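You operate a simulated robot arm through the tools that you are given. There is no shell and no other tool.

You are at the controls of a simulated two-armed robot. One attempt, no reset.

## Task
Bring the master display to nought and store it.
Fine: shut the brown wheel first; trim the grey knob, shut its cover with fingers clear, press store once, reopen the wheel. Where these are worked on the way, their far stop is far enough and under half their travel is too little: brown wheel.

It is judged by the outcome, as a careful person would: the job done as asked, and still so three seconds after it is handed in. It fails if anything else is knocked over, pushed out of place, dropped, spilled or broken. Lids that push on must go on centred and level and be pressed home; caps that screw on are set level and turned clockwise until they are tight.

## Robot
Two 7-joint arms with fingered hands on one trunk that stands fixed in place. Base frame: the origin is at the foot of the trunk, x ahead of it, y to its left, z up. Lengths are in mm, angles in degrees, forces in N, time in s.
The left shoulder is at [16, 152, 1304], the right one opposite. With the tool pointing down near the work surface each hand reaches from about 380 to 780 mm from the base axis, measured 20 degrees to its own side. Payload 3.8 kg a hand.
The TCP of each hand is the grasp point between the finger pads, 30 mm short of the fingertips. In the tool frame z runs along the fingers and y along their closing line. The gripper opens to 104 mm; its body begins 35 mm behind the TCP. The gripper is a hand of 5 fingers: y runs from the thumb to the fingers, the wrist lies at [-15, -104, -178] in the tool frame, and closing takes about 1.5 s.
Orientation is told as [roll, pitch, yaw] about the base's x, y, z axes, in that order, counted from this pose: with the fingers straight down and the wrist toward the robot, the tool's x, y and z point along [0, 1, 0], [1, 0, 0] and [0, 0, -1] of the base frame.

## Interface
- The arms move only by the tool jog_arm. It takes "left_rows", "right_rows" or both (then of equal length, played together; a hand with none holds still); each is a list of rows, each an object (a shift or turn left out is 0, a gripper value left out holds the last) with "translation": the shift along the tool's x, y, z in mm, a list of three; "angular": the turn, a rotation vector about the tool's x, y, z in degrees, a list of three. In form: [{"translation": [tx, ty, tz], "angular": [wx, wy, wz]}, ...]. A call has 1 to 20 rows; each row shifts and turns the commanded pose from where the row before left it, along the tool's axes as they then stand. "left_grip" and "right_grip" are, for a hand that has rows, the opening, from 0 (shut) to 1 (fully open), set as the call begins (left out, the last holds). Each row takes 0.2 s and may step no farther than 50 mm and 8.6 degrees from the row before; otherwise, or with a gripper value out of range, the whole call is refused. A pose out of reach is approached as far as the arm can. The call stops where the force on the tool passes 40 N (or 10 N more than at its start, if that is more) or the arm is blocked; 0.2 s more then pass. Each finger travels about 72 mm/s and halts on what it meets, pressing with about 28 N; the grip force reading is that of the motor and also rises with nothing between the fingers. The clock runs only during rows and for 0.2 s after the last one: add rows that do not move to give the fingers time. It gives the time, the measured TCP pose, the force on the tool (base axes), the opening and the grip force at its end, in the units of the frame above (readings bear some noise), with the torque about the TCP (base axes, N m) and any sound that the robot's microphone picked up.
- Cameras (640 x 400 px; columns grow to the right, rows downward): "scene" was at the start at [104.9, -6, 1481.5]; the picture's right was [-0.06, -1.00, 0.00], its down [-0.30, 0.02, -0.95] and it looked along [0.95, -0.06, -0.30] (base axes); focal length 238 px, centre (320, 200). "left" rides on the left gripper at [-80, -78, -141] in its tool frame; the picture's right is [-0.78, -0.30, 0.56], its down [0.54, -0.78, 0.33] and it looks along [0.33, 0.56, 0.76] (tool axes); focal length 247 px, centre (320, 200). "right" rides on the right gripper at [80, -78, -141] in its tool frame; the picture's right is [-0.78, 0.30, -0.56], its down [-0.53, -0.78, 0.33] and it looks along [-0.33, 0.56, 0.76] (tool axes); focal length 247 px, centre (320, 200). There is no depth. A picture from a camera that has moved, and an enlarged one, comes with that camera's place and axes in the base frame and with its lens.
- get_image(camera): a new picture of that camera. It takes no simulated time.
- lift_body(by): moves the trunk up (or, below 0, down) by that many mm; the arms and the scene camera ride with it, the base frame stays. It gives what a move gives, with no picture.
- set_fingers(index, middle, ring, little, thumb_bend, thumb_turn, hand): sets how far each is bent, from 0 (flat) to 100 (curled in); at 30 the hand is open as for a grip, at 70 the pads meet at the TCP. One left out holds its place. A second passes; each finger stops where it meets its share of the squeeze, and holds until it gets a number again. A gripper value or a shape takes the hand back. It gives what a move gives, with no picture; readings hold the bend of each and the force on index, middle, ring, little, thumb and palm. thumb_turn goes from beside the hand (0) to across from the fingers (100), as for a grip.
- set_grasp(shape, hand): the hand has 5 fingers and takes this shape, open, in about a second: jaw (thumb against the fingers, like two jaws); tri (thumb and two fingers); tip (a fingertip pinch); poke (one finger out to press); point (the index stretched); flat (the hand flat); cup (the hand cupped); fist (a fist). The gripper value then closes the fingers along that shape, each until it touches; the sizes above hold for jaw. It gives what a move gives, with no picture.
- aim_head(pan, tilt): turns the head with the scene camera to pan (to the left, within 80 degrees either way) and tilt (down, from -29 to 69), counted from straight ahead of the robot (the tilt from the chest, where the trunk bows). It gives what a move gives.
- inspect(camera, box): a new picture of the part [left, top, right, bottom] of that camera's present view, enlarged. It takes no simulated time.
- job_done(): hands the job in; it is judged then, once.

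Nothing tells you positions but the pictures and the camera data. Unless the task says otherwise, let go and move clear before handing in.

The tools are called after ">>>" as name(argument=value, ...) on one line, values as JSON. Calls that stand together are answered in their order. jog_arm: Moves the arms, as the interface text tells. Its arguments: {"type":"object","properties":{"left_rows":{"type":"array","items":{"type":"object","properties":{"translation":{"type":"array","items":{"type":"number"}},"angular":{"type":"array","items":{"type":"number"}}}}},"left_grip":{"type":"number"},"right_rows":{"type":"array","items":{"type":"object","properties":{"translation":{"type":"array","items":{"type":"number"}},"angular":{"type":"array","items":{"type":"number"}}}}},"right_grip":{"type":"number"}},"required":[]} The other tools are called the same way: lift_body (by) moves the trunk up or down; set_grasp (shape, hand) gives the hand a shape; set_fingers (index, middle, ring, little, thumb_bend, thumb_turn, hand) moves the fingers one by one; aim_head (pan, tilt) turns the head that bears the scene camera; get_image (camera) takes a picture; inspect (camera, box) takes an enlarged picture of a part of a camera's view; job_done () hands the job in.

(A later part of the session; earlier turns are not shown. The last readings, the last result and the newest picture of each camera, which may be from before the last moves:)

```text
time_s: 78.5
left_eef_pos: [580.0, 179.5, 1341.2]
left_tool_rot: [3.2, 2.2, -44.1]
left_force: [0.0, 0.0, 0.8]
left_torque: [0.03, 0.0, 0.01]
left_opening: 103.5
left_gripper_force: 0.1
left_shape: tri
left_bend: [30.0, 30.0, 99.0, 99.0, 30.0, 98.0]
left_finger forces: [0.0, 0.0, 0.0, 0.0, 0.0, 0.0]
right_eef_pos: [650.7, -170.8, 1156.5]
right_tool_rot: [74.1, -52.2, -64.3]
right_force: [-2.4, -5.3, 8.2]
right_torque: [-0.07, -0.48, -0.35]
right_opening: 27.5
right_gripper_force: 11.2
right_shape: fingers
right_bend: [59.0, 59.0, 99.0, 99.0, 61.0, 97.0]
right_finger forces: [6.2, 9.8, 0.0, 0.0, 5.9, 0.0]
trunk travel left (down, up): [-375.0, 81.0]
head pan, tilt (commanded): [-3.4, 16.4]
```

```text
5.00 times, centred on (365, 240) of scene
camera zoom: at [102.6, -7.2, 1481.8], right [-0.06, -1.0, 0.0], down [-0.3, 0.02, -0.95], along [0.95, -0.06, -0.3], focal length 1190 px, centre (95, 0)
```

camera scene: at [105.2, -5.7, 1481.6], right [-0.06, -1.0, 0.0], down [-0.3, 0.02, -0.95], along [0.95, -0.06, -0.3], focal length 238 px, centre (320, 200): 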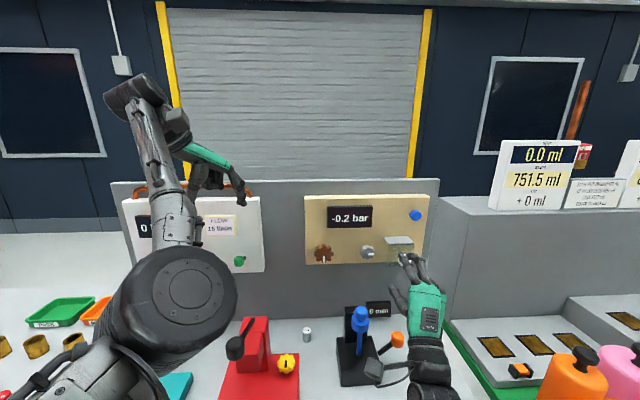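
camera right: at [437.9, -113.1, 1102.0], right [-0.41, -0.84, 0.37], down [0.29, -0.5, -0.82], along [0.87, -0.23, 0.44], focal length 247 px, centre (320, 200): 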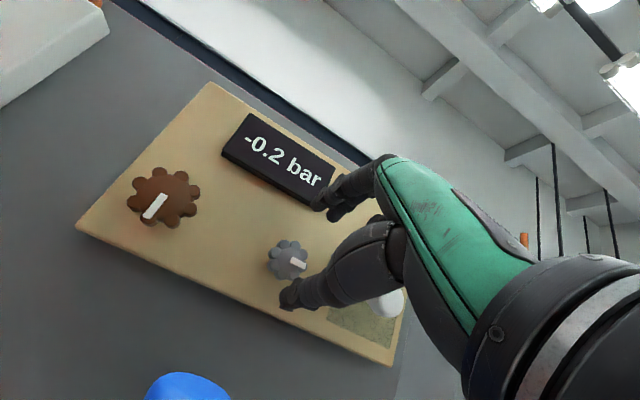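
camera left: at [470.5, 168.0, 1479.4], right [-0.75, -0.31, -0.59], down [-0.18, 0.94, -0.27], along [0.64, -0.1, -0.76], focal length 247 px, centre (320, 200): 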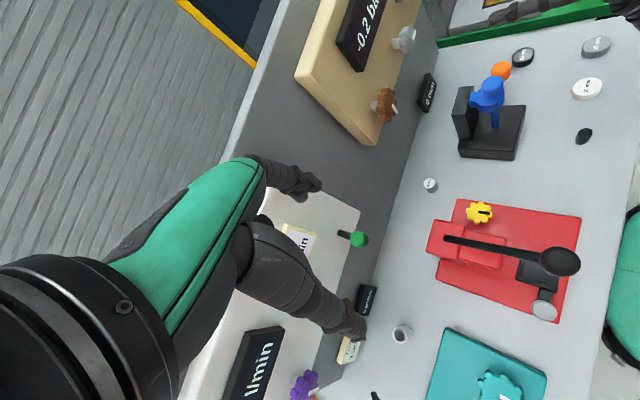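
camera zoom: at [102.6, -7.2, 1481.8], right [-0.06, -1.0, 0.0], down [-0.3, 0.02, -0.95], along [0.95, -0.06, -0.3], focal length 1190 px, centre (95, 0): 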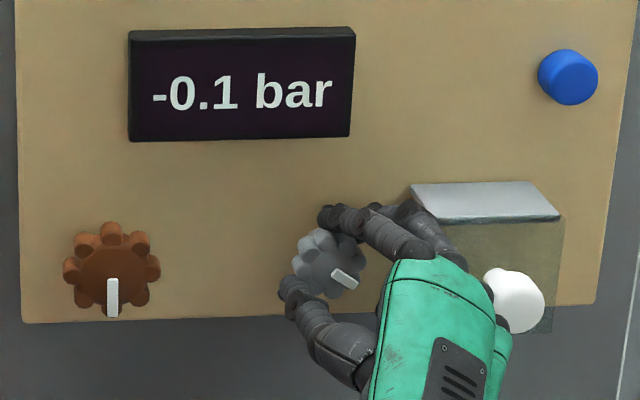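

>>> jog_arm(right_rows=[{"translation": [0, 0.3, 0], "angular": [0.4, 0.55, 3.95]}, {}])

>>> inspect(camera="scene", box=[320, 200, 410, 280])

>>> inspect(camera="right", box=[220, 150, 400, 330])

```text
time_s: 79.1
left_eef_pos: [580.2, 183.6, 1340.3]
left_tool_rot: [3.1, 2.0, -44.1]
left_force: [0.3, 0.9, -0.3]
left_torque: [0.05, -0.03, -0.01]
left_opening: 104.1
left_gripper_force: 0.1
left_shape: tri
left_bend: [30.0, 30.0, 99.0, 99.0, 30.0, 98.0]
left_finger forces: [0.0, 0.0, 0.0, 0.1, 0.1, 0.0]
right_eef_pos: [651.6, -174.9, 1152.5]
right_tool_rot: [74.1, -50.0, -64.5]
right_force: [0.5, 16.0, 17.1]
right_torque: [-0.31, -0.58, -0.11]
right_opening: 28.8
right_gripper_force: 17.5
right_shape: fingers
right_bend: [58.0, 60.0, 99.0, 99.0, 62.0, 94.0]
right_finger forces: [9.5, 16.0, 1.0, 0.1, 8.7, 0.0]
trunk travel left (down, up): [-375.0, 81.0]
head pan, tilt (commanded): [-3.4, 16.4]
```

```text
5.00 times, centred on (365, 240) of scene
camera zoom: at [101.5, -1.4, 1481.9], right [-0.06, -1.0, 0.0], down [-0.3, 0.01, -0.95], along [0.95, -0.06, -0.3], focal length 1190 px, centre (95, 0)
```

zoom: 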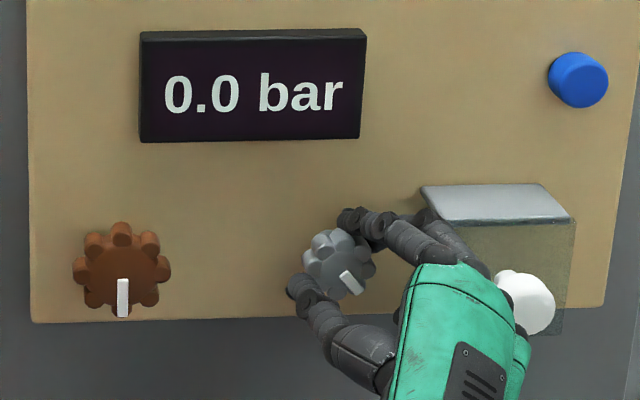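

```text
2.22 times, centred on (310, 240) of right
camera zoom: at [488.5, -100.0, 1168.0], right [-0.4, -0.9, -0.15], down [0.14, 0.11, -0.98], along [0.91, -0.41, 0.08], focal length 549 px, centre (342, 111)
```

zoom: 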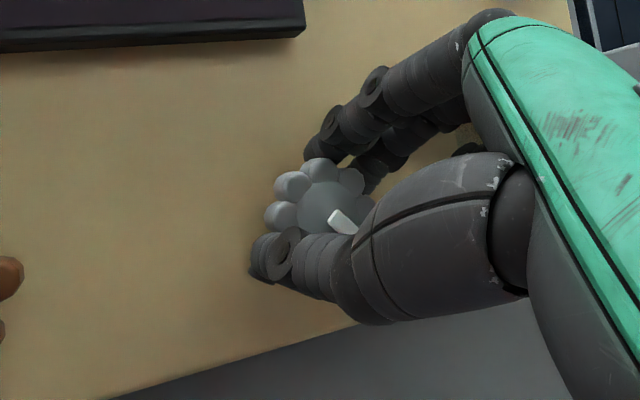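

The display now reads 0.0 at roughly 43°, but the arm is against a limit and leaning on the knob. I'll release gently, roll back and regrip so I can bring it to the middle of the zero range.

>>> set_fingers(hand="right", index=50, middle=50, thumb_bend=48)

>>> inspect(camera="scene", box=[320, 200, 410, 280])

>>> inspect(camera="right", box=[220, 150, 400, 330])

>>> inspect(camera="left", box=[360, 0, 560, 140])

```text
time_s: 80.1
left_eef_pos: [581.0, 186.8, 1339.7]
left_tool_rot: [3.1, 1.9, -44.1]
left_force: [-0.3, -0.2, -0.3]
left_torque: [0.0, -0.01, -0.03]
left_opening: 103.9
left_gripper_force: 0.1
left_shape: tri
left_bend: [30.0, 30.0, 99.0, 99.0, 30.0, 98.0]
left_finger forces: [0.0, 0.1, 0.1, 0.0, 0.0, 0.1]
right_eef_pos: [651.3, -175.2, 1150.8]
right_tool_rot: [73.6, -49.9, -64.3]
right_force: [-11.6, 21.7, -7.5]
right_torque: [-0.31, -0.24, -0.56]
right_opening: 54.3
right_gripper_force: 14.7
right_shape: fingers
right_bend: [50.0, 57.0, 99.0, 99.0, 48.0, 98.0]
right_finger forces: [0.0, 23.5, 5.9, 0.0, 0.0, 0.1]
trunk travel left (down, up): [-375.0, 81.0]
head pan, tilt (commanded): [-3.4, 16.4]
```

```text
5.00 times, centred on (365, 240) of scene
camera zoom: at [103.2, -0.3, 1481.7], right [-0.06, -1.0, 0.01], down [-0.3, 0.01, -0.95], along [0.95, -0.06, -0.3], focal length 1190 px, centre (95, 0)
```

zoom: 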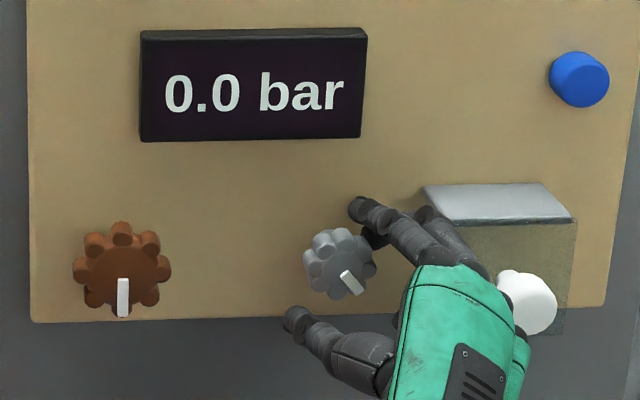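

```text
2.22 times, centred on (310, 240) of right
camera zoom: at [490.3, -99.7, 1166.4], right [-0.4, -0.9, -0.15], down [0.14, 0.1, -0.99], along [0.91, -0.42, 0.08], focal length 549 px, centre (342, 111)
```

zoom: 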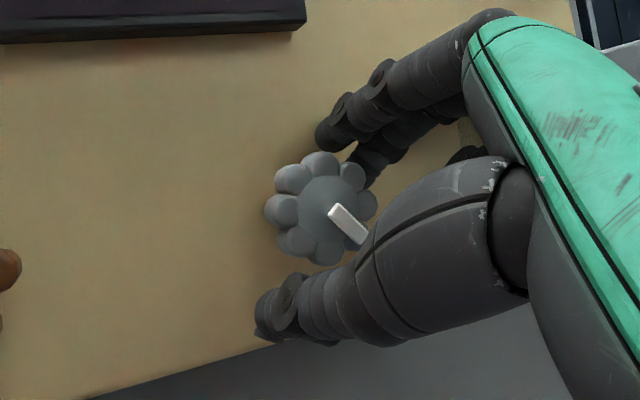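

```text
2.86 times, centred on (460, 70) of left
camera zoom: at [468.4, 173.5, 1479.4], right [-0.75, -0.32, -0.59], down [-0.18, 0.94, -0.28], along [0.64, -0.1, -0.76], focal length 706 px, centre (-80, 571)
```

zoom: 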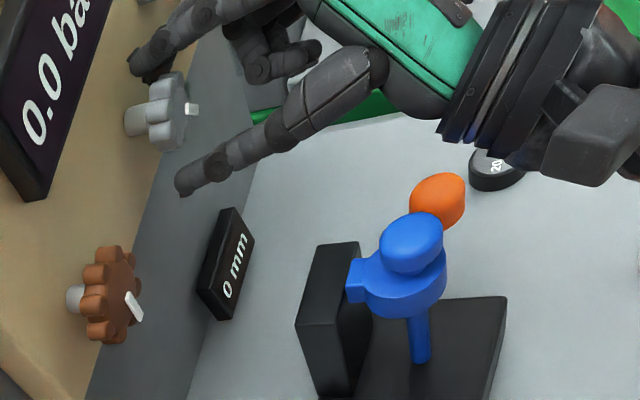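

The knob stays and the display holds 0.0. My middle finger is pressing on the cover's edge, so I'll ease that finger and pull straight back.

>>> set_fingers(hand="right", middle=57)

>>> jog_arm(right_rows=[{"translation": [2, 0, -12]}, {"translation": [2, 0, -20]}, {"translation": [0, 0, -20]}, {}])

>>> inspect(camera="scene", box=[320, 200, 410, 280])

>>> inspect(camera="left", box=[360, 0, 560, 140])

```text
time_s: 81.1
left_eef_pos: [581.0, 184.9, 1341.0]
left_tool_rot: [3.0, 2.0, -44.1]
left_force: [-0.3, 0.4, -0.6]
left_torque: [0.02, 0.0, -0.03]
left_opening: 103.7
left_gripper_force: 0.0
left_shape: tri
left_bend: [30.0, 30.0, 99.0, 99.0, 30.0, 98.0]
left_finger forces: [0.1, 0.0, 0.0, 0.0, 0.0, 0.0]
right_eef_pos: [651.2, -176.8, 1153.2]
right_tool_rot: [73.8, -50.0, -64.6]
right_force: [-7.8, 19.9, -2.3]
right_torque: [-0.41, -0.18, -0.47]
right_opening: 54.2
right_gripper_force: 15.0
right_shape: fingers
right_bend: [50.0, 59.0, 99.0, 99.0, 48.0, 98.0]
right_finger forces: [0.0, 23.6, 6.2, 0.0, 0.1, 0.0]
trunk travel left (down, up): [-375.0, 81.0]
head pan, tilt (commanded): [-3.4, 16.4]
```

```text
time_s: 82.1
left_eef_pos: [581.9, 181.4, 1341.3]
left_tool_rot: [3.0, 2.2, -44.1]
left_force: [0.8, 0.0, 0.5]
left_torque: [0.0, 0.03, 0.01]
left_opening: 103.7
left_gripper_force: 0.1
left_shape: tri
left_bend: [30.0, 30.0, 99.0, 99.0, 30.0, 98.0]
left_finger forces: [0.1, 0.1, 0.1, 0.1, 0.1, 0.0]
right_eef_pos: [604.1, -189.6, 1171.3]
right_tool_rot: [74.4, -50.9, -65.1]
right_force: [-0.3, 0.3, 0.4]
right_torque: [0.01, 0.0, 0.02]
right_opening: 55.0
right_gripper_force: 0.0
right_shape: fingers
right_bend: [50.0, 56.0, 99.0, 99.0, 48.0, 98.0]
right_finger forces: [0.1, 0.0, 0.0, 0.1, 0.0, 0.0]
trunk travel left (down, up): [-375.0, 81.0]
head pan, tilt (commanded): [-3.4, 16.4]
```

```text
5.00 times, centred on (365, 240) of scene
camera zoom: at [105.5, -5.0, 1481.5], right [-0.06, -1.0, 0.0], down [-0.3, 0.02, -0.95], along [0.95, -0.06, -0.3], focal length 1190 px, centre (95, 0)
```

zoom: 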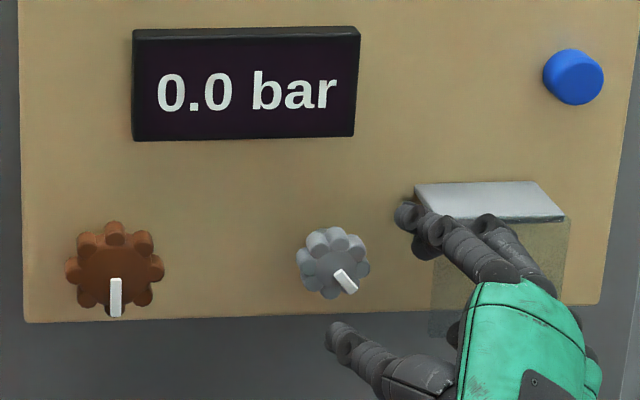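

```text
2.86 times, centred on (460, 70) of left
camera zoom: at [470.7, 168.7, 1479.3], right [-0.75, -0.31, -0.59], down [-0.18, 0.94, -0.27], along [0.64, -0.1, -0.76], focal length 706 px, centre (-80, 571)
```

zoom: 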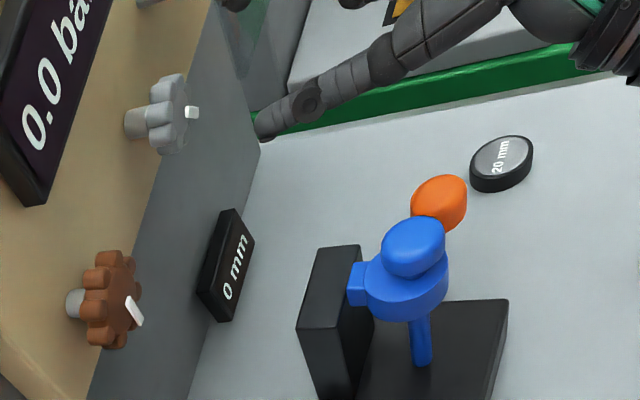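

The knob reads 0.0 with the pointer about 50° round. From where the readings changed I estimate true zero nearer 56°, so I'll roll the hand back, regrip, and add a few degrees.

>>> jog_arm(right_rows=[{"angular": [-0.4, -0.55, -3.95]}, {"angular": [-0.4, -0.55, -3.95]}, {"angular": [-0.4, -0.55, -3.95]}, {"angular": [-0.4, -0.55, -3.95]}, {"angular": [-0.4, -0.55, -3.95]}, {"angular": [-0.4, -0.55, -3.95]}, {"angular": [-0.4, -0.55, -3.95]}, {"angular": [-0.4, -0.55, -3.95]}, {"angular": [-0.4, -0.55, -3.95]}, {"angular": [-0.4, -0.55, -3.95]}, {}])

>>> set_fingers(hand="right", index=45, middle=45, thumb_bend=45)

>>> inspect(camera="scene", box=[310, 190, 450, 300])

```text
time_s: 84.5
left_eef_pos: [583.0, 180.6, 1340.2]
left_tool_rot: [3.1, 2.2, -44.1]
left_force: [0.6, -0.1, 0.5]
left_torque: [0.02, 0.01, 0.0]
left_opening: 103.7
left_gripper_force: 0.0
left_shape: tri
left_bend: [30.0, 30.0, 99.0, 99.0, 30.0, 98.0]
left_finger forces: [0.0, 0.0, 0.0, 0.0, 0.0, 0.1]
right_eef_pos: [603.0, -177.9, 1165.4]
right_tool_rot: [0.7, -82.2, 6.5]
right_force: [-0.2, 0.2, -0.5]
right_torque: [-0.01, 0.02, -0.01]
right_opening: 54.9
right_gripper_force: 0.0
right_shape: fingers
right_bend: [50.0, 56.0, 99.0, 99.0, 48.0, 98.0]
right_finger forces: [0.0, 0.1, 0.0, 0.0, 0.1, 0.0]
trunk travel left (down, up): [-375.0, 81.0]
head pan, tilt (commanded): [-3.4, 16.4]
```

```text
time_s: 85.5
left_eef_pos: [582.2, 181.0, 1340.1]
left_tool_rot: [3.1, 2.3, -44.0]
left_force: [-0.1, -0.5, -0.7]
left_torque: [0.02, -0.03, 0.04]
left_opening: 103.8
left_gripper_force: 0.0
left_shape: tri
left_bend: [30.0, 30.0, 99.0, 99.0, 30.0, 98.0]
left_finger forces: [0.0, 0.0, 0.0, 0.0, 0.1, 0.1]
right_eef_pos: [603.5, -179.1, 1167.1]
right_tool_rot: [1.3, -82.0, 5.9]
right_force: [0.8, 0.1, -0.1]
right_torque: [0.02, -0.01, 0.0]
right_opening: 64.7
right_gripper_force: 0.0
right_shape: fingers
right_bend: [45.0, 45.0, 99.0, 99.0, 45.0, 98.0]
right_finger forces: [0.0, 0.1, 0.1, 0.0, 0.1, 0.1]
trunk travel left (down, up): [-375.0, 81.0]
head pan, tilt (commanded): [-3.4, 16.4]
```

```text
3.64 times, centred on (380, 245) of scene
camera zoom: at [105.0, -6.0, 1481.6], right [-0.06, -1.0, 0.0], down [-0.3, 0.02, -0.95], along [0.95, -0.06, -0.3], focal length 866 px, centre (102, 36)
```

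zoom: 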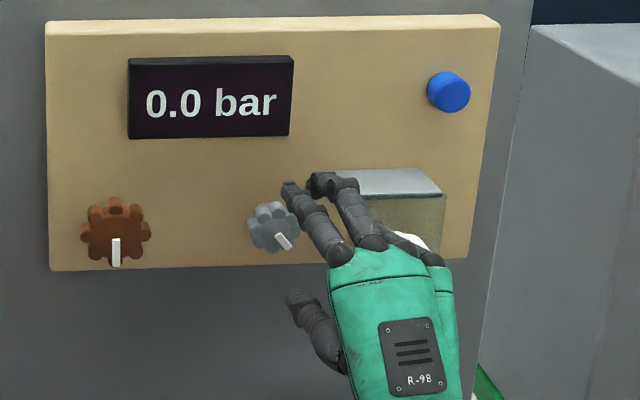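

>>> jog_arm(right_rows=[{"translation": [5.1, -7.4, 0]}, {"translation": [0, 0, 20]}, {"translation": [0, 0, 20]}, {"translation": [0, 0, 10]}, {}])

>>> inspect(camera="right", box=[220, 150, 400, 330])

>>> inspect(camera="left", box=[360, 0, 500, 100])

```text
time_s: 86.7
left_eef_pos: [581.7, 180.7, 1339.1]
left_tool_rot: [3.1, 2.3, -44.1]
left_force: [-0.2, -0.2, -0.2]
left_torque: [0.01, 0.0, -0.02]
left_opening: 103.8
left_gripper_force: 0.1
left_shape: tri
left_bend: [30.0, 30.0, 99.0, 99.0, 30.0, 98.0]
left_finger forces: [0.0, 0.1, 0.0, 0.0, 0.0, 0.1]
right_eef_pos: [649.3, -168.0, 1151.2]
right_tool_rot: [1.3, -82.1, 5.9]
right_force: [0.2, 0.1, -0.7]
right_torque: [0.0, -0.03, -0.01]
right_opening: 64.6
right_gripper_force: 0.1
right_shape: fingers
right_bend: [45.0, 45.0, 99.0, 99.0, 45.0, 98.0]
right_finger forces: [0.1, 0.0, 0.0, 0.0, 0.0, 0.0]
trunk travel left (down, up): [-375.0, 81.0]
head pan, tilt (commanded): [-3.4, 16.4]
```

```text
2.22 times, centred on (310, 240) of right
camera zoom: at [491.1, -107.5, 1093.2], right [-0.41, -0.84, 0.37], down [0.29, -0.5, -0.82], along [0.87, -0.23, 0.44], focal length 549 px, centre (342, 111)
```

zoom: 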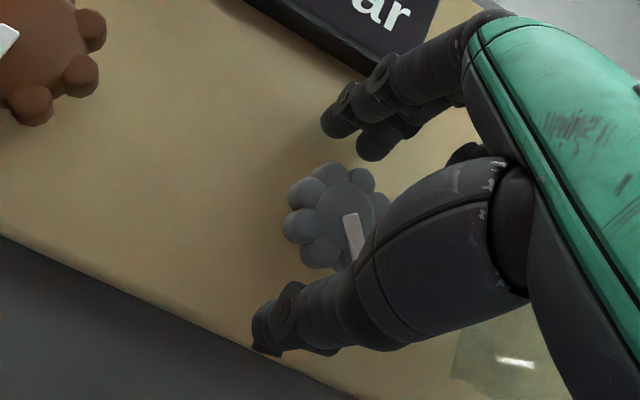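

```text
4.00 times, centred on (430, 50) of left
camera zoom: at [470.1, 167.6, 1479.6], right [-0.75, -0.31, -0.59], down [-0.18, 0.94, -0.27], along [0.64, -0.1, -0.76], focal length 988 px, centre (-120, 800)
```

zoom: 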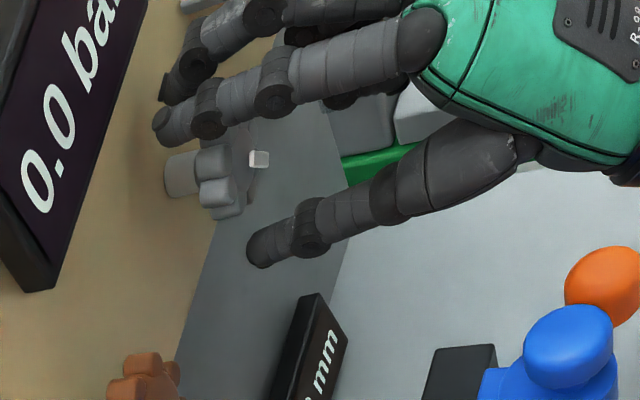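

Good alignment again. I'll close on the knob and turn it about 6° more.

>>> set_fingers(hand="right", index=66, middle=66, thumb_bend=67)

>>> inspect(camera="scene", box=[320, 200, 410, 280])

>>> jog_arm(right_rows=[{"translation": [0, 0.3, 0], "angular": [0.3, 0.42, 3.0]}, {"translation": [0, 0.3, 0], "angular": [0.3, 0.42, 3.0]}, {}])

>>> inspect(camera="scene", box=[320, 200, 410, 280])

>>> inspect(camera="right", box=[220, 150, 400, 330])

```text
time_s: 87.7
left_eef_pos: [582.5, 181.2, 1339.1]
left_tool_rot: [3.1, 2.3, -44.0]
left_force: [0.0, 0.3, -0.2]
left_torque: [-0.01, -0.04, 0.01]
left_opening: 103.7
left_gripper_force: 0.2
left_shape: tri
left_bend: [30.0, 30.0, 99.0, 99.0, 30.0, 98.0]
left_finger forces: [0.0, 0.0, 0.0, 0.0, 0.0, 0.0]
right_eef_pos: [649.7, -167.2, 1152.5]
right_tool_rot: [1.1, -82.2, 6.2]
right_force: [3.1, 0.9, 7.7]
right_torque: [-0.03, -0.32, -0.04]
right_opening: 25.8
right_gripper_force: 8.3
right_shape: fingers
right_bend: [60.0, 59.0, 99.0, 99.0, 62.0, 97.0]
right_finger forces: [4.6, 7.8, 0.0, 0.0, 3.8, 0.1]
trunk travel left (down, up): [-375.0, 81.0]
head pan, tilt (commanded): [-3.4, 16.4]
```

```text
5.00 times, centred on (365, 240) of scene
camera zoom: at [104.5, -5.6, 1481.7], right [-0.06, -1.0, 0.0], down [-0.3, 0.02, -0.95], along [0.95, -0.06, -0.3], focal length 1190 px, centre (95, 0)
```

zoom: 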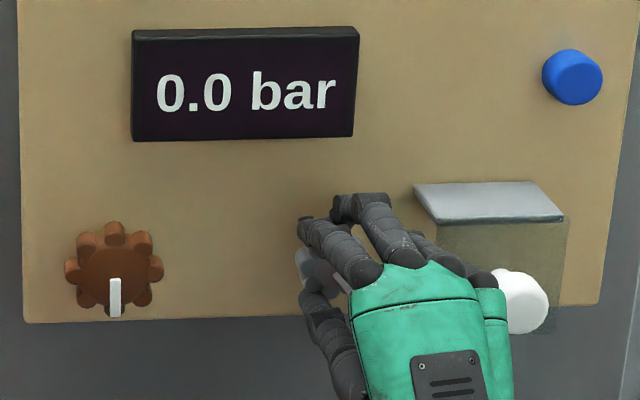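

```text
time_s: 88.5
left_eef_pos: [581.5, 181.6, 1340.7]
left_tool_rot: [3.1, 2.1, -44.1]
left_force: [0.1, -0.4, 0.1]
left_torque: [0.01, -0.01, 0.01]
left_opening: 103.5
left_gripper_force: 0.1
left_shape: tri
left_bend: [30.0, 30.0, 99.0, 99.0, 30.0, 98.0]
left_finger forces: [0.0, 0.0, 0.1, 0.0, 0.0, 0.0]
right_eef_pos: [649.5, -166.7, 1153.4]
right_tool_rot: [36.5, -79.4, -28.8]
right_force: [2.1, 2.1, 7.9]
right_torque: [-0.05, -0.34, 0.0]
right_opening: 25.2
right_gripper_force: 7.7
right_shape: fingers
right_bend: [60.0, 59.0, 99.0, 99.0, 62.0, 97.0]
right_finger forces: [4.0, 8.0, 0.0, 0.0, 4.1, 0.0]
trunk travel left (down, up): [-375.0, 81.0]
head pan, tilt (commanded): [-3.4, 16.4]
```

```text
5.00 times, centred on (365, 240) of scene
camera zoom: at [104.1, -5.3, 1481.7], right [-0.06, -1.0, 0.0], down [-0.3, 0.02, -0.95], along [0.95, -0.06, -0.3], focal length 1190 px, centre (95, 0)
```

zoom: 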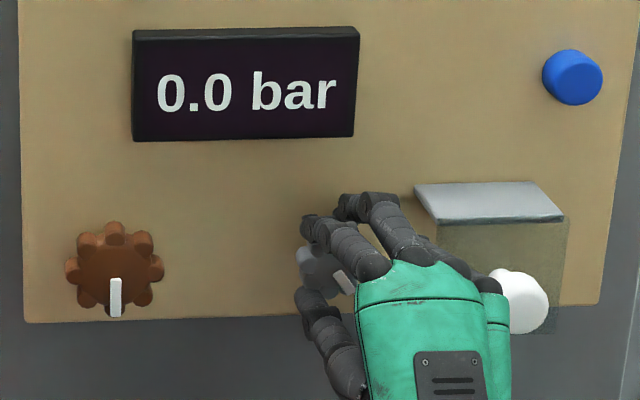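

```text
2.22 times, centred on (310, 240) of right
camera zoom: at [489.3, -101.9, 1105.5], right [-0.4, -0.87, 0.29], down [0.27, -0.41, -0.87], along [0.88, -0.27, 0.4], focal length 549 px, centre (342, 111)
```

zoom: 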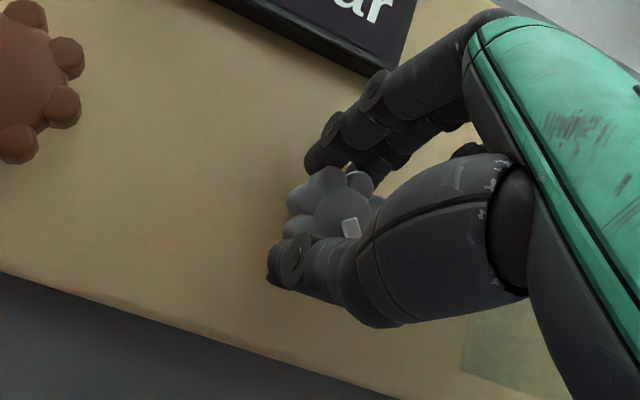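

The display still reads 0.0 after the extra turn. I'll open the fingers and back off to check the pointer.

>>> set_fingers(hand="right", index=45, middle=45, thumb_bend=45)

>>> jog_arm(right_rows=[{"translation": [0, 0, -20]}, {"translation": [0, 0, -30]}, {"translation": [-8, 0, -30]}, {}])

>>> inspect(camera="scene", box=[320, 200, 410, 280])

>>> get_image(camera="right")

```text
time_s: 89.5
left_eef_pos: [582.0, 180.8, 1340.1]
left_tool_rot: [3.1, 2.3, -44.1]
left_force: [0.1, -0.2, -0.3]
left_torque: [-0.02, -0.01, 0.01]
left_opening: 103.9
left_gripper_force: 0.1
left_shape: tri
left_bend: [30.0, 30.0, 99.0, 99.0, 30.0, 98.0]
left_finger forces: [0.0, 0.0, 0.0, 0.0, 0.1, 0.0]
right_eef_pos: [650.5, -167.0, 1152.4]
right_tool_rot: [36.4, -79.4, -28.6]
right_force: [0.3, -0.5, 0.5]
right_torque: [0.05, -0.02, -0.01]
right_opening: 64.8
right_gripper_force: 0.0
right_shape: fingers
right_bend: [45.0, 45.0, 99.0, 99.0, 45.0, 98.0]
right_finger forces: [0.1, 0.0, 0.0, 0.0, 0.0, 0.0]
trunk travel left (down, up): [-375.0, 81.0]
head pan, tilt (commanded): [-3.4, 16.4]
```

```text
time_s: 90.5
left_eef_pos: [583.2, 181.3, 1338.8]
left_tool_rot: [3.1, 2.4, -44.1]
left_force: [0.5, 0.4, 0.3]
left_torque: [0.04, 0.03, 0.02]
left_opening: 103.8
left_gripper_force: 0.0
left_shape: tri
left_bend: [30.0, 30.0, 99.0, 99.0, 30.0, 98.0]
left_finger forces: [0.0, 0.1, 0.0, 0.0, 0.1, 0.1]
right_eef_pos: [573.4, -187.0, 1163.3]
right_tool_rot: [36.2, -79.3, -28.6]
right_force: [0.6, 0.2, -0.5]
right_torque: [-0.03, 0.01, -0.01]
right_opening: 64.6
right_gripper_force: 0.1
right_shape: fingers
right_bend: [45.0, 45.0, 99.0, 99.0, 45.0, 98.0]
right_finger forces: [0.0, 0.0, 0.0, 0.0, 0.0, 0.0]
trunk travel left (down, up): [-375.0, 81.0]
head pan, tilt (commanded): [-3.4, 16.4]
```

```text
5.00 times, centred on (365, 240) of scene
camera zoom: at [105.5, -5.8, 1481.5], right [-0.06, -1.0, 0.0], down [-0.3, 0.02, -0.95], along [0.95, -0.06, -0.3], focal length 1190 px, centre (95, 0)
```

zoom: 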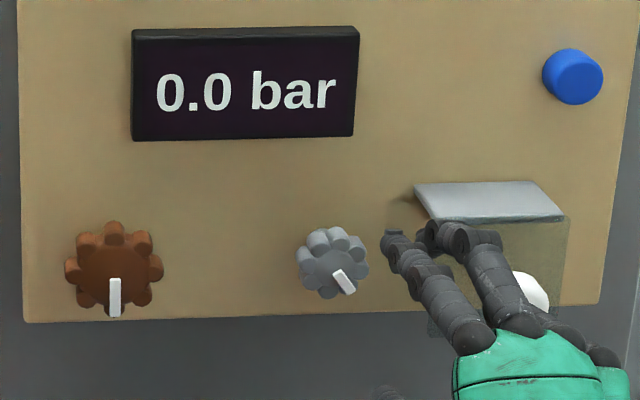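

```text
taken
camera right: at [413.7, -121.6, 1116.0], right [-0.4, -0.87, 0.29], down [0.27, -0.41, -0.87], along [0.88, -0.27, 0.4], focal length 247 px, centre (320, 200)
```

right: 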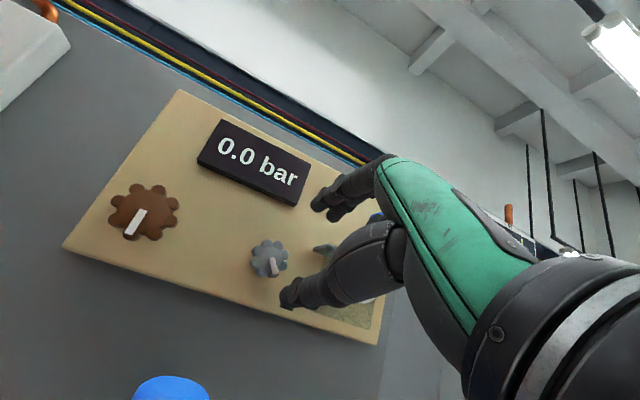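

The pointer rests at about 55° and the display reads 0.0. Next I'll go back to the cover handle with the earlier pinch orientation to slide the cover shut.

>>> jog_arm(right_rows=[{"translation": [-20, 5, -8], "angular": [-0.3, -0.42, -3.0]}, {"translation": [-20, 0, -5], "angular": [-0.3, -0.42, -3.0]}, {"translation": [-15, 0, 0], "angular": [0, -5.9, 0.8]}, {"translation": [-10, 0, 0], "angular": [7.1, 0, 0]}, {}])

>>> set_grasp(shape="tri", hand="right")

>>> inspect(camera="scene", box=[310, 190, 450, 300])

>>> get_image(camera="right")

```text
time_s: 91.7
left_eef_pos: [582.2, 179.8, 1338.8]
left_tool_rot: [3.1, 2.3, -44.2]
left_force: [0.3, -0.5, -0.3]
left_torque: [-0.02, 0.01, -0.02]
left_opening: 103.7
left_gripper_force: 0.0
left_shape: tri
left_bend: [30.0, 30.0, 99.0, 99.0, 30.0, 98.0]
left_finger forces: [0.0, 0.1, 0.0, 0.1, 0.0, 0.1]
right_eef_pos: [567.7, -254.3, 1165.7]
right_tool_rot: [0.6, -74.9, 0.6]
right_force: [0.3, -0.5, -0.3]
right_torque: [-0.01, 0.01, -0.03]
right_opening: 64.8
right_gripper_force: 0.0
right_shape: fingers
right_bend: [45.0, 45.0, 99.0, 99.0, 45.0, 98.0]
right_finger forces: [0.1, 0.0, 0.0, 0.1, 0.1, 0.1]
trunk travel left (down, up): [-375.0, 81.0]
head pan, tilt (commanded): [-3.4, 16.4]
```

```text
time_s: 92.6
left_eef_pos: [582.3, 182.6, 1338.7]
left_tool_rot: [3.2, 2.4, -44.2]
left_force: [-0.2, 0.0, -0.4]
left_torque: [0.02, -0.02, 0.02]
left_opening: 103.4
left_gripper_force: 0.1
left_shape: tri
left_bend: [30.0, 30.0, 99.0, 99.0, 30.0, 98.0]
left_finger forces: [0.1, 0.0, 0.1, 0.1, 0.0, 0.0]
right_eef_pos: [569.1, -254.0, 1166.4]
right_tool_rot: [0.5, -74.8, 0.8]
right_force: [-0.3, 0.5, -0.2]
right_torque: [-0.01, 0.04, 0.0]
right_opening: 103.8
right_gripper_force: 0.3
right_shape: tri
right_bend: [30.0, 30.0, 99.0, 99.0, 30.0, 98.0]
right_finger forces: [0.0, 0.0, 0.1, 0.0, 0.0, 0.1]
trunk travel left (down, up): [-375.0, 81.0]
head pan, tilt (commanded): [-3.4, 16.4]
```

```text
3.64 times, centred on (380, 245) of scene
camera zoom: at [105.0, -5.8, 1481.6], right [-0.06, -1.0, 0.0], down [-0.3, 0.02, -0.95], along [0.95, -0.06, -0.3], focal length 866 px, centre (102, 36)
```

zoom: 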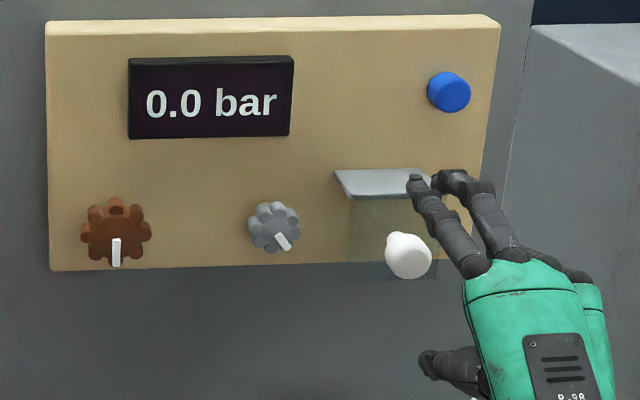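

```text
taken
camera right: at [410.5, -177.0, 1128.0], right [-0.44, -0.79, 0.43], down [0.13, -0.53, -0.84], along [0.89, -0.32, 0.34], focal length 247 px, centre (320, 200)
```

right: 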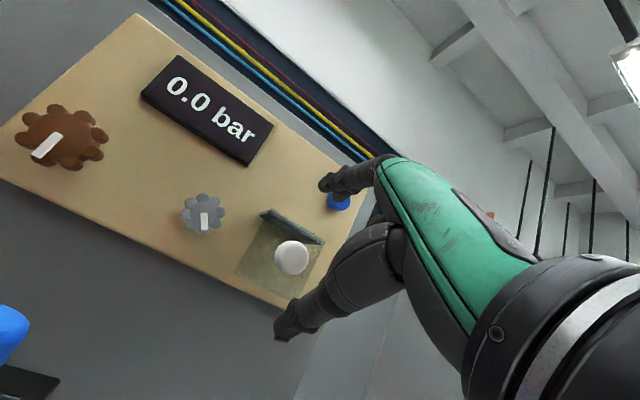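

>>> jog_arm(right_rows=[{"translation": [1.6, 0.5, 21]}, {"translation": [1.6, 0.5, 21]}, {}], right_grip=0.95)

>>> jog_arm(right_rows=[{}, {}, {}, {}, {}, {}, {}], right_grip=0.2)

>>> inspect(camera="scene", box=[310, 190, 450, 300])

>>> inspect(camera="right", box=[200, 130, 420, 360])

```text
time_s: 93.4
left_eef_pos: [581.7, 179.9, 1339.7]
left_tool_rot: [3.2, 2.2, -44.2]
left_force: [-0.1, 0.1, 0.3]
left_torque: [-0.01, -0.02, -0.02]
left_opening: 103.7
left_gripper_force: 0.1
left_shape: tri
left_bend: [30.0, 30.0, 99.0, 99.0, 30.0, 98.0]
left_finger forces: [0.1, 0.0, 0.1, 0.1, 0.0, 0.1]
right_eef_pos: [607.8, -249.1, 1156.8]
right_tool_rot: [0.4, -75.0, 0.8]
right_force: [-0.1, -0.7, 0.6]
right_torque: [0.04, 0.0, 0.0]
right_opening: 99.1
right_gripper_force: 0.0
right_shape: tri
right_bend: [31.0, 31.0, 99.0, 99.0, 31.0, 98.0]
right_finger forces: [0.0, 0.0, 0.0, 0.0, 0.0, 0.1]
trunk travel left (down, up): [-375.0, 81.0]
head pan, tilt (commanded): [-3.4, 16.4]
```

```text
time_s: 95.0
left_eef_pos: [583.2, 181.0, 1339.0]
left_tool_rot: [3.1, 2.3, -44.1]
left_force: [-0.4, 0.3, -0.5]
left_torque: [0.04, 0.0, -0.01]
left_opening: 103.9
left_gripper_force: 0.1
left_shape: tri
left_bend: [30.0, 30.0, 99.0, 99.0, 30.0, 98.0]
left_finger forces: [0.0, 0.0, 0.0, 0.0, 0.1, 0.1]
right_eef_pos: [608.2, -249.4, 1155.7]
right_tool_rot: [0.5, -74.9, 0.8]
right_force: [0.3, 1.0, -1.5]
right_torque: [0.0, -0.13, 0.04]
right_opening: 20.5
right_gripper_force: 28.2
right_shape: tri
right_bend: [72.0, 58.0, 100.0, 100.0, 74.0, 100.0]
right_finger forces: [10.6, 13.0, 0.1, 0.1, 24.2, 0.0]
trunk travel left (down, up): [-375.0, 81.0]
head pan, tilt (commanded): [-3.4, 16.4]
```

```text
3.64 times, centred on (380, 245) of scene
camera zoom: at [105.4, -5.7, 1481.5], right [-0.06, -1.0, 0.0], down [-0.3, 0.02, -0.95], along [0.95, -0.06, -0.3], focal length 866 px, centre (102, 36)
```

zoom: 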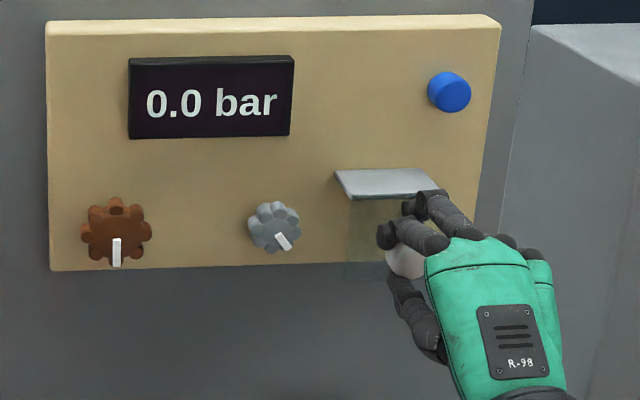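

```text
1.74 times, centred on (310, 245) of right
camera zoom: at [451.0, -172.8, 1118.2], right [-0.44, -0.79, 0.43], down [0.13, -0.53, -0.84], along [0.89, -0.32, 0.34], focal length 430 px, centre (337, 122)
```

zoom: 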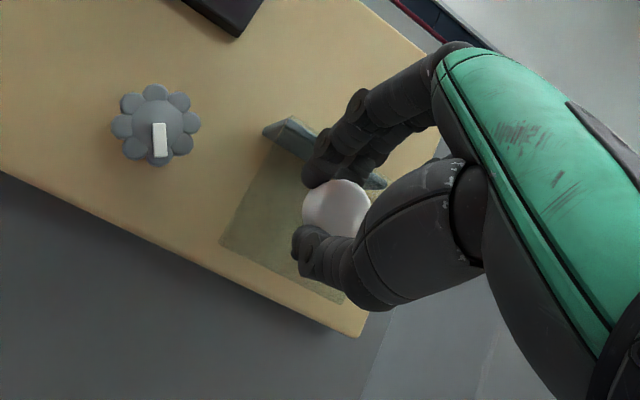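

The handle is gripped and no finger is behind the cover. I'll slide it left towards its closed position.

>>> jog_arm(right_rows=[{"translation": [10, 0, 0]}, {"translation": [10, 0, 0]}, {"translation": [10, 0, 0]}, {"translation": [10, 0, 0]}, {"translation": [10, 0, 0]}, {"translation": [10, 0, 0]}, {"translation": [10, 0, 0]}, {}])

>>> inspect(camera="scene", box=[310, 190, 450, 300])

>>> inspect(camera="left", box=[330, 0, 530, 120])

```text
time_s: 96.8
left_eef_pos: [583.4, 180.1, 1340.5]
left_tool_rot: [3.2, 2.4, -44.1]
left_force: [0.2, -1.0, 0.3]
left_torque: [0.0, 0.0, 0.02]
left_opening: 104.0
left_gripper_force: 0.1
left_shape: tri
left_bend: [30.0, 30.0, 99.0, 99.0, 30.0, 98.0]
left_finger forces: [0.0, 0.0, 0.1, 0.0, 0.0, 0.1]
right_eef_pos: [608.5, -179.9, 1156.9]
right_tool_rot: [0.6, -74.8, 0.7]
right_force: [4.7, 0.1, 0.2]
right_torque: [0.0, -0.21, -0.01]
right_opening: 20.2
right_gripper_force: 27.7
right_shape: tri
right_bend: [72.0, 57.0, 100.0, 100.0, 74.0, 100.0]
right_finger forces: [10.5, 14.1, 0.0, 0.0, 24.5, 0.1]
trunk travel left (down, up): [-375.0, 81.0]
head pan, tilt (commanded): [-3.4, 16.4]
```

```text
3.64 times, centred on (380, 245) of scene
camera zoom: at [106.3, -6.1, 1481.5], right [-0.06, -1.0, 0.0], down [-0.3, 0.02, -0.95], along [0.95, -0.06, -0.3], focal length 866 px, centre (102, 36)
```

zoom: 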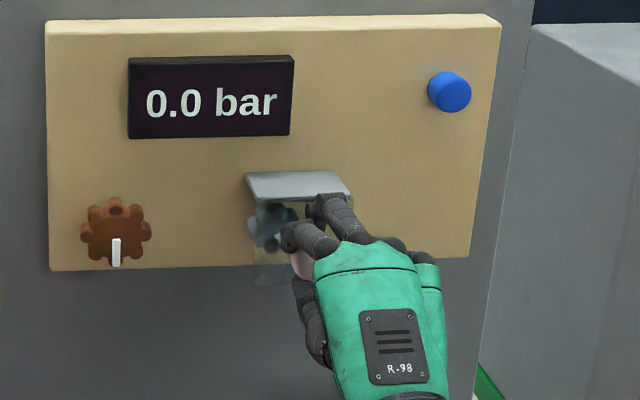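

```text
3.20 times, centred on (430, 60) of left
camera zoom: at [471.5, 167.6, 1479.1], right [-0.75, -0.31, -0.59], down [-0.18, 0.94, -0.27], along [0.64, -0.1, -0.76], focal length 790 px, centre (-32, 648)
```

zoom: 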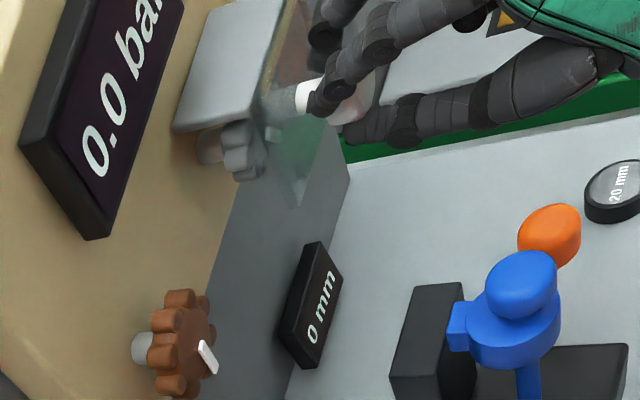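

About 15 mm remain to its original position. I'll slide slowly up to the closed stop.

>>> jog_arm(right_rows=[{"translation": [5, 0, 0]}, {"translation": [5, 0, 0]}, {"translation": [3, 0, 0]}, {"translation": [3, 0, 0]}, {"translation": [2, 0, 0]}, {}])

>>> inspect(camera="scene", box=[310, 190, 450, 300])

>>> inspect(camera="left", box=[330, 0, 530, 120])

```text
time_s: 98.2
left_eef_pos: [583.0, 180.3, 1339.4]
left_tool_rot: [3.1, 2.4, -44.1]
left_force: [0.4, -0.3, -0.1]
left_torque: [0.01, 0.0, 0.04]
left_opening: 103.9
left_gripper_force: 0.2
left_shape: tri
left_bend: [30.0, 30.0, 99.0, 99.0, 30.0, 98.0]
left_finger forces: [0.0, 0.0, 0.0, 0.0, 0.1, 0.0]
right_eef_pos: [609.0, -162.2, 1156.4]
right_tool_rot: [0.6, -74.9, 0.8]
right_force: [5.9, -2.6, 0.2]
right_torque: [0.04, -0.25, -0.06]
right_opening: 19.9
right_gripper_force: 27.8
right_shape: tri
right_bend: [72.0, 57.0, 100.0, 100.0, 74.0, 100.0]
right_finger forces: [9.3, 16.1, 0.1, 0.0, 23.8, 0.0]
trunk travel left (down, up): [-375.0, 81.0]
head pan, tilt (commanded): [-3.4, 16.4]
```

```text
3.64 times, centred on (380, 245) of scene
camera zoom: at [106.5, -6.7, 1481.5], right [-0.06, -1.0, 0.0], down [-0.3, 0.02, -0.95], along [0.95, -0.06, -0.3], focal length 866 px, centre (102, 36)
```

zoom: 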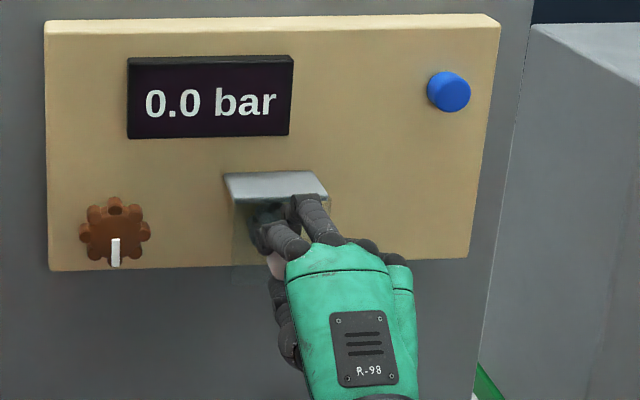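

```text
3.20 times, centred on (430, 60) of left
camera zoom: at [471.8, 166.9, 1479.1], right [-0.75, -0.31, -0.59], down [-0.18, 0.94, -0.27], along [0.64, -0.1, -0.76], focal length 790 px, centre (-32, 648)
```

zoom: 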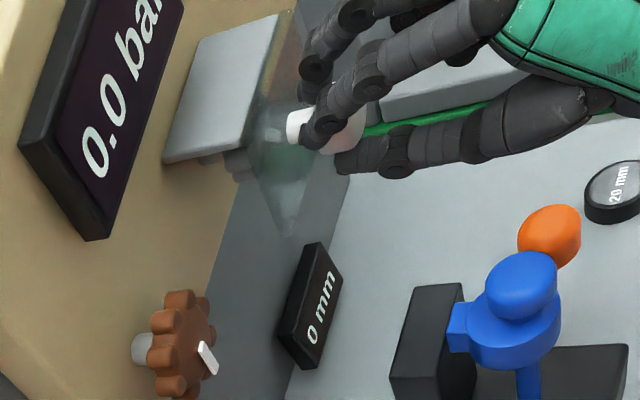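

The cover is back where it began, with the hood corner matching the first picture. I'll press lightly to confirm it is at its stop.

>>> jog_arm(right_rows=[{"translation": [2, 0, 0]}, {"translation": [2, 0, 0]}, {}])

>>> inspect(camera="scene", box=[310, 190, 450, 300])

```text
time_s: 99.0
left_eef_pos: [583.6, 178.0, 1339.8]
left_tool_rot: [3.0, 2.4, -44.1]
left_force: [0.2, 0.0, -0.6]
left_torque: [0.0, 0.03, -0.04]
left_opening: 104.1
left_gripper_force: 0.1
left_shape: tri
left_bend: [30.0, 30.0, 99.0, 99.0, 30.0, 98.0]
left_finger forces: [0.0, 0.1, 0.1, 0.0, 0.0, 0.0]
right_eef_pos: [608.0, -159.9, 1156.2]
right_tool_rot: [0.8, -74.8, 0.4]
right_force: [4.8, -7.6, -1.4]
right_torque: [-0.06, -0.26, -0.19]
right_opening: 20.0
right_gripper_force: 28.3
right_shape: tri
right_bend: [72.0, 56.0, 100.0, 100.0, 74.0, 100.0]
right_finger forces: [7.4, 16.2, 0.1, 0.0, 22.5, 0.0]
trunk travel left (down, up): [-375.0, 81.0]
head pan, tilt (commanded): [-3.4, 16.4]
```

```text
3.64 times, centred on (380, 245) of scene
camera zoom: at [106.5, -8.2, 1481.4], right [-0.06, -1.0, 0.0], down [-0.3, 0.02, -0.95], along [0.95, -0.06, -0.3], focal length 866 px, centre (102, 36)
```

zoom: 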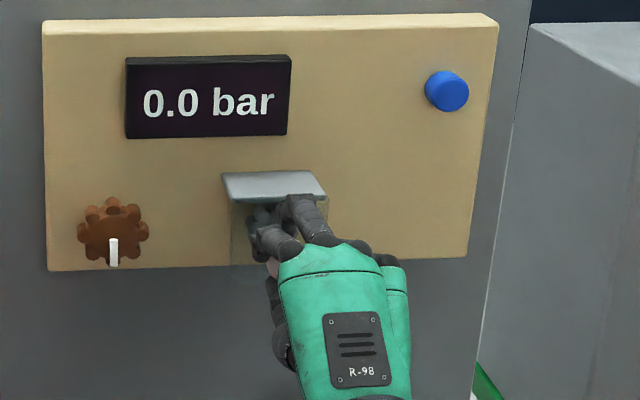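

It is against the stop. I'll open the fingers and retreat straight back from the handle.

>>> jog_arm(right_rows=[{"translation": [-3, 0, 0]}, {}, {}, {}, {}, {}, {}, {"translation": [0, 0, -25]}, {"translation": [0, 0, -35]}, {"translation": [0, 0, -35]}, {}], right_grip=0.95)

>>> inspect(camera="scene", box=[310, 190, 450, 300])

>>> inspect(camera="left", box=[330, 0, 530, 120])

>>> get_image(camera="right")

```text
time_s: 101.4
left_eef_pos: [582.1, 181.5, 1339.1]
left_tool_rot: [3.1, 2.3, -44.2]
left_force: [0.6, -0.1, -0.5]
left_torque: [-0.02, 0.03, 0.01]
left_opening: 104.0
left_gripper_force: 0.1
left_shape: tri
left_bend: [30.0, 30.0, 99.0, 99.0, 30.0, 98.0]
left_finger forces: [0.1, 0.0, 0.1, 0.0, 0.1, 0.1]
right_eef_pos: [517.4, -161.4, 1181.1]
right_tool_rot: [0.6, -75.1, 0.8]
right_force: [0.5, 0.8, 0.1]
right_torque: [0.0, 0.02, -0.02]
right_opening: 98.5
right_gripper_force: 0.0
right_shape: tri
right_bend: [32.0, 31.0, 99.0, 99.0, 31.0, 98.0]
right_finger forces: [0.1, 0.1, 0.0, 0.0, 0.0, 0.0]
trunk travel left (down, up): [-375.0, 81.0]
head pan, tilt (commanded): [-3.4, 16.4]
```

```text
3.64 times, centred on (380, 245) of scene
camera zoom: at [105.6, -5.9, 1481.5], right [-0.06, -1.0, 0.0], down [-0.3, 0.02, -0.95], along [0.95, -0.06, -0.3], focal length 866 px, centre (102, 36)
```

zoom: 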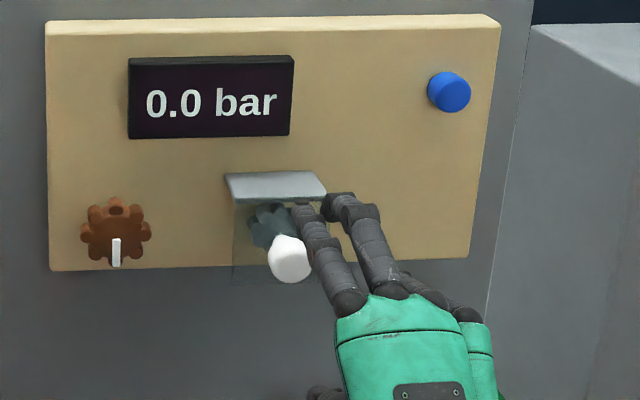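

```text
3.20 times, centred on (430, 60) of left
camera zoom: at [470.8, 167.7, 1479.3], right [-0.75, -0.31, -0.59], down [-0.18, 0.94, -0.27], along [0.64, -0.1, -0.76], focal length 790 px, centre (-32, 648)
```

zoom: 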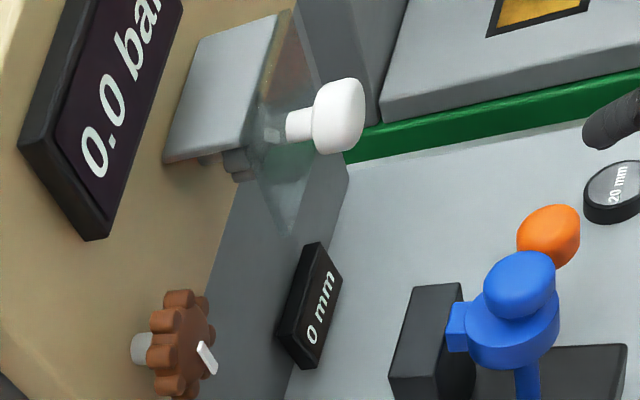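

```text
taken
camera right: at [359.4, -85.6, 1142.9], right [-0.44, -0.79, 0.43], down [0.13, -0.53, -0.84], along [0.89, -0.32, 0.34], focal length 247 px, centre (320, 200)
```

right: 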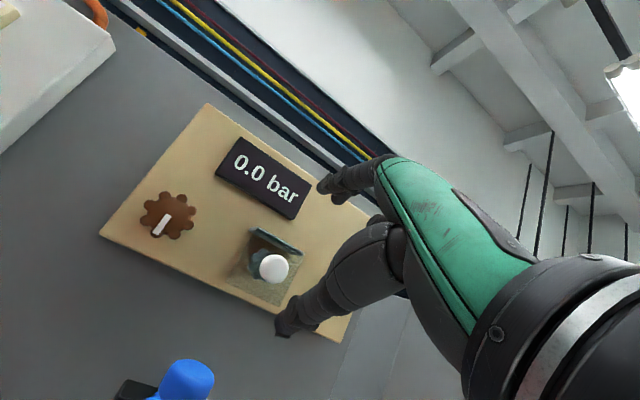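

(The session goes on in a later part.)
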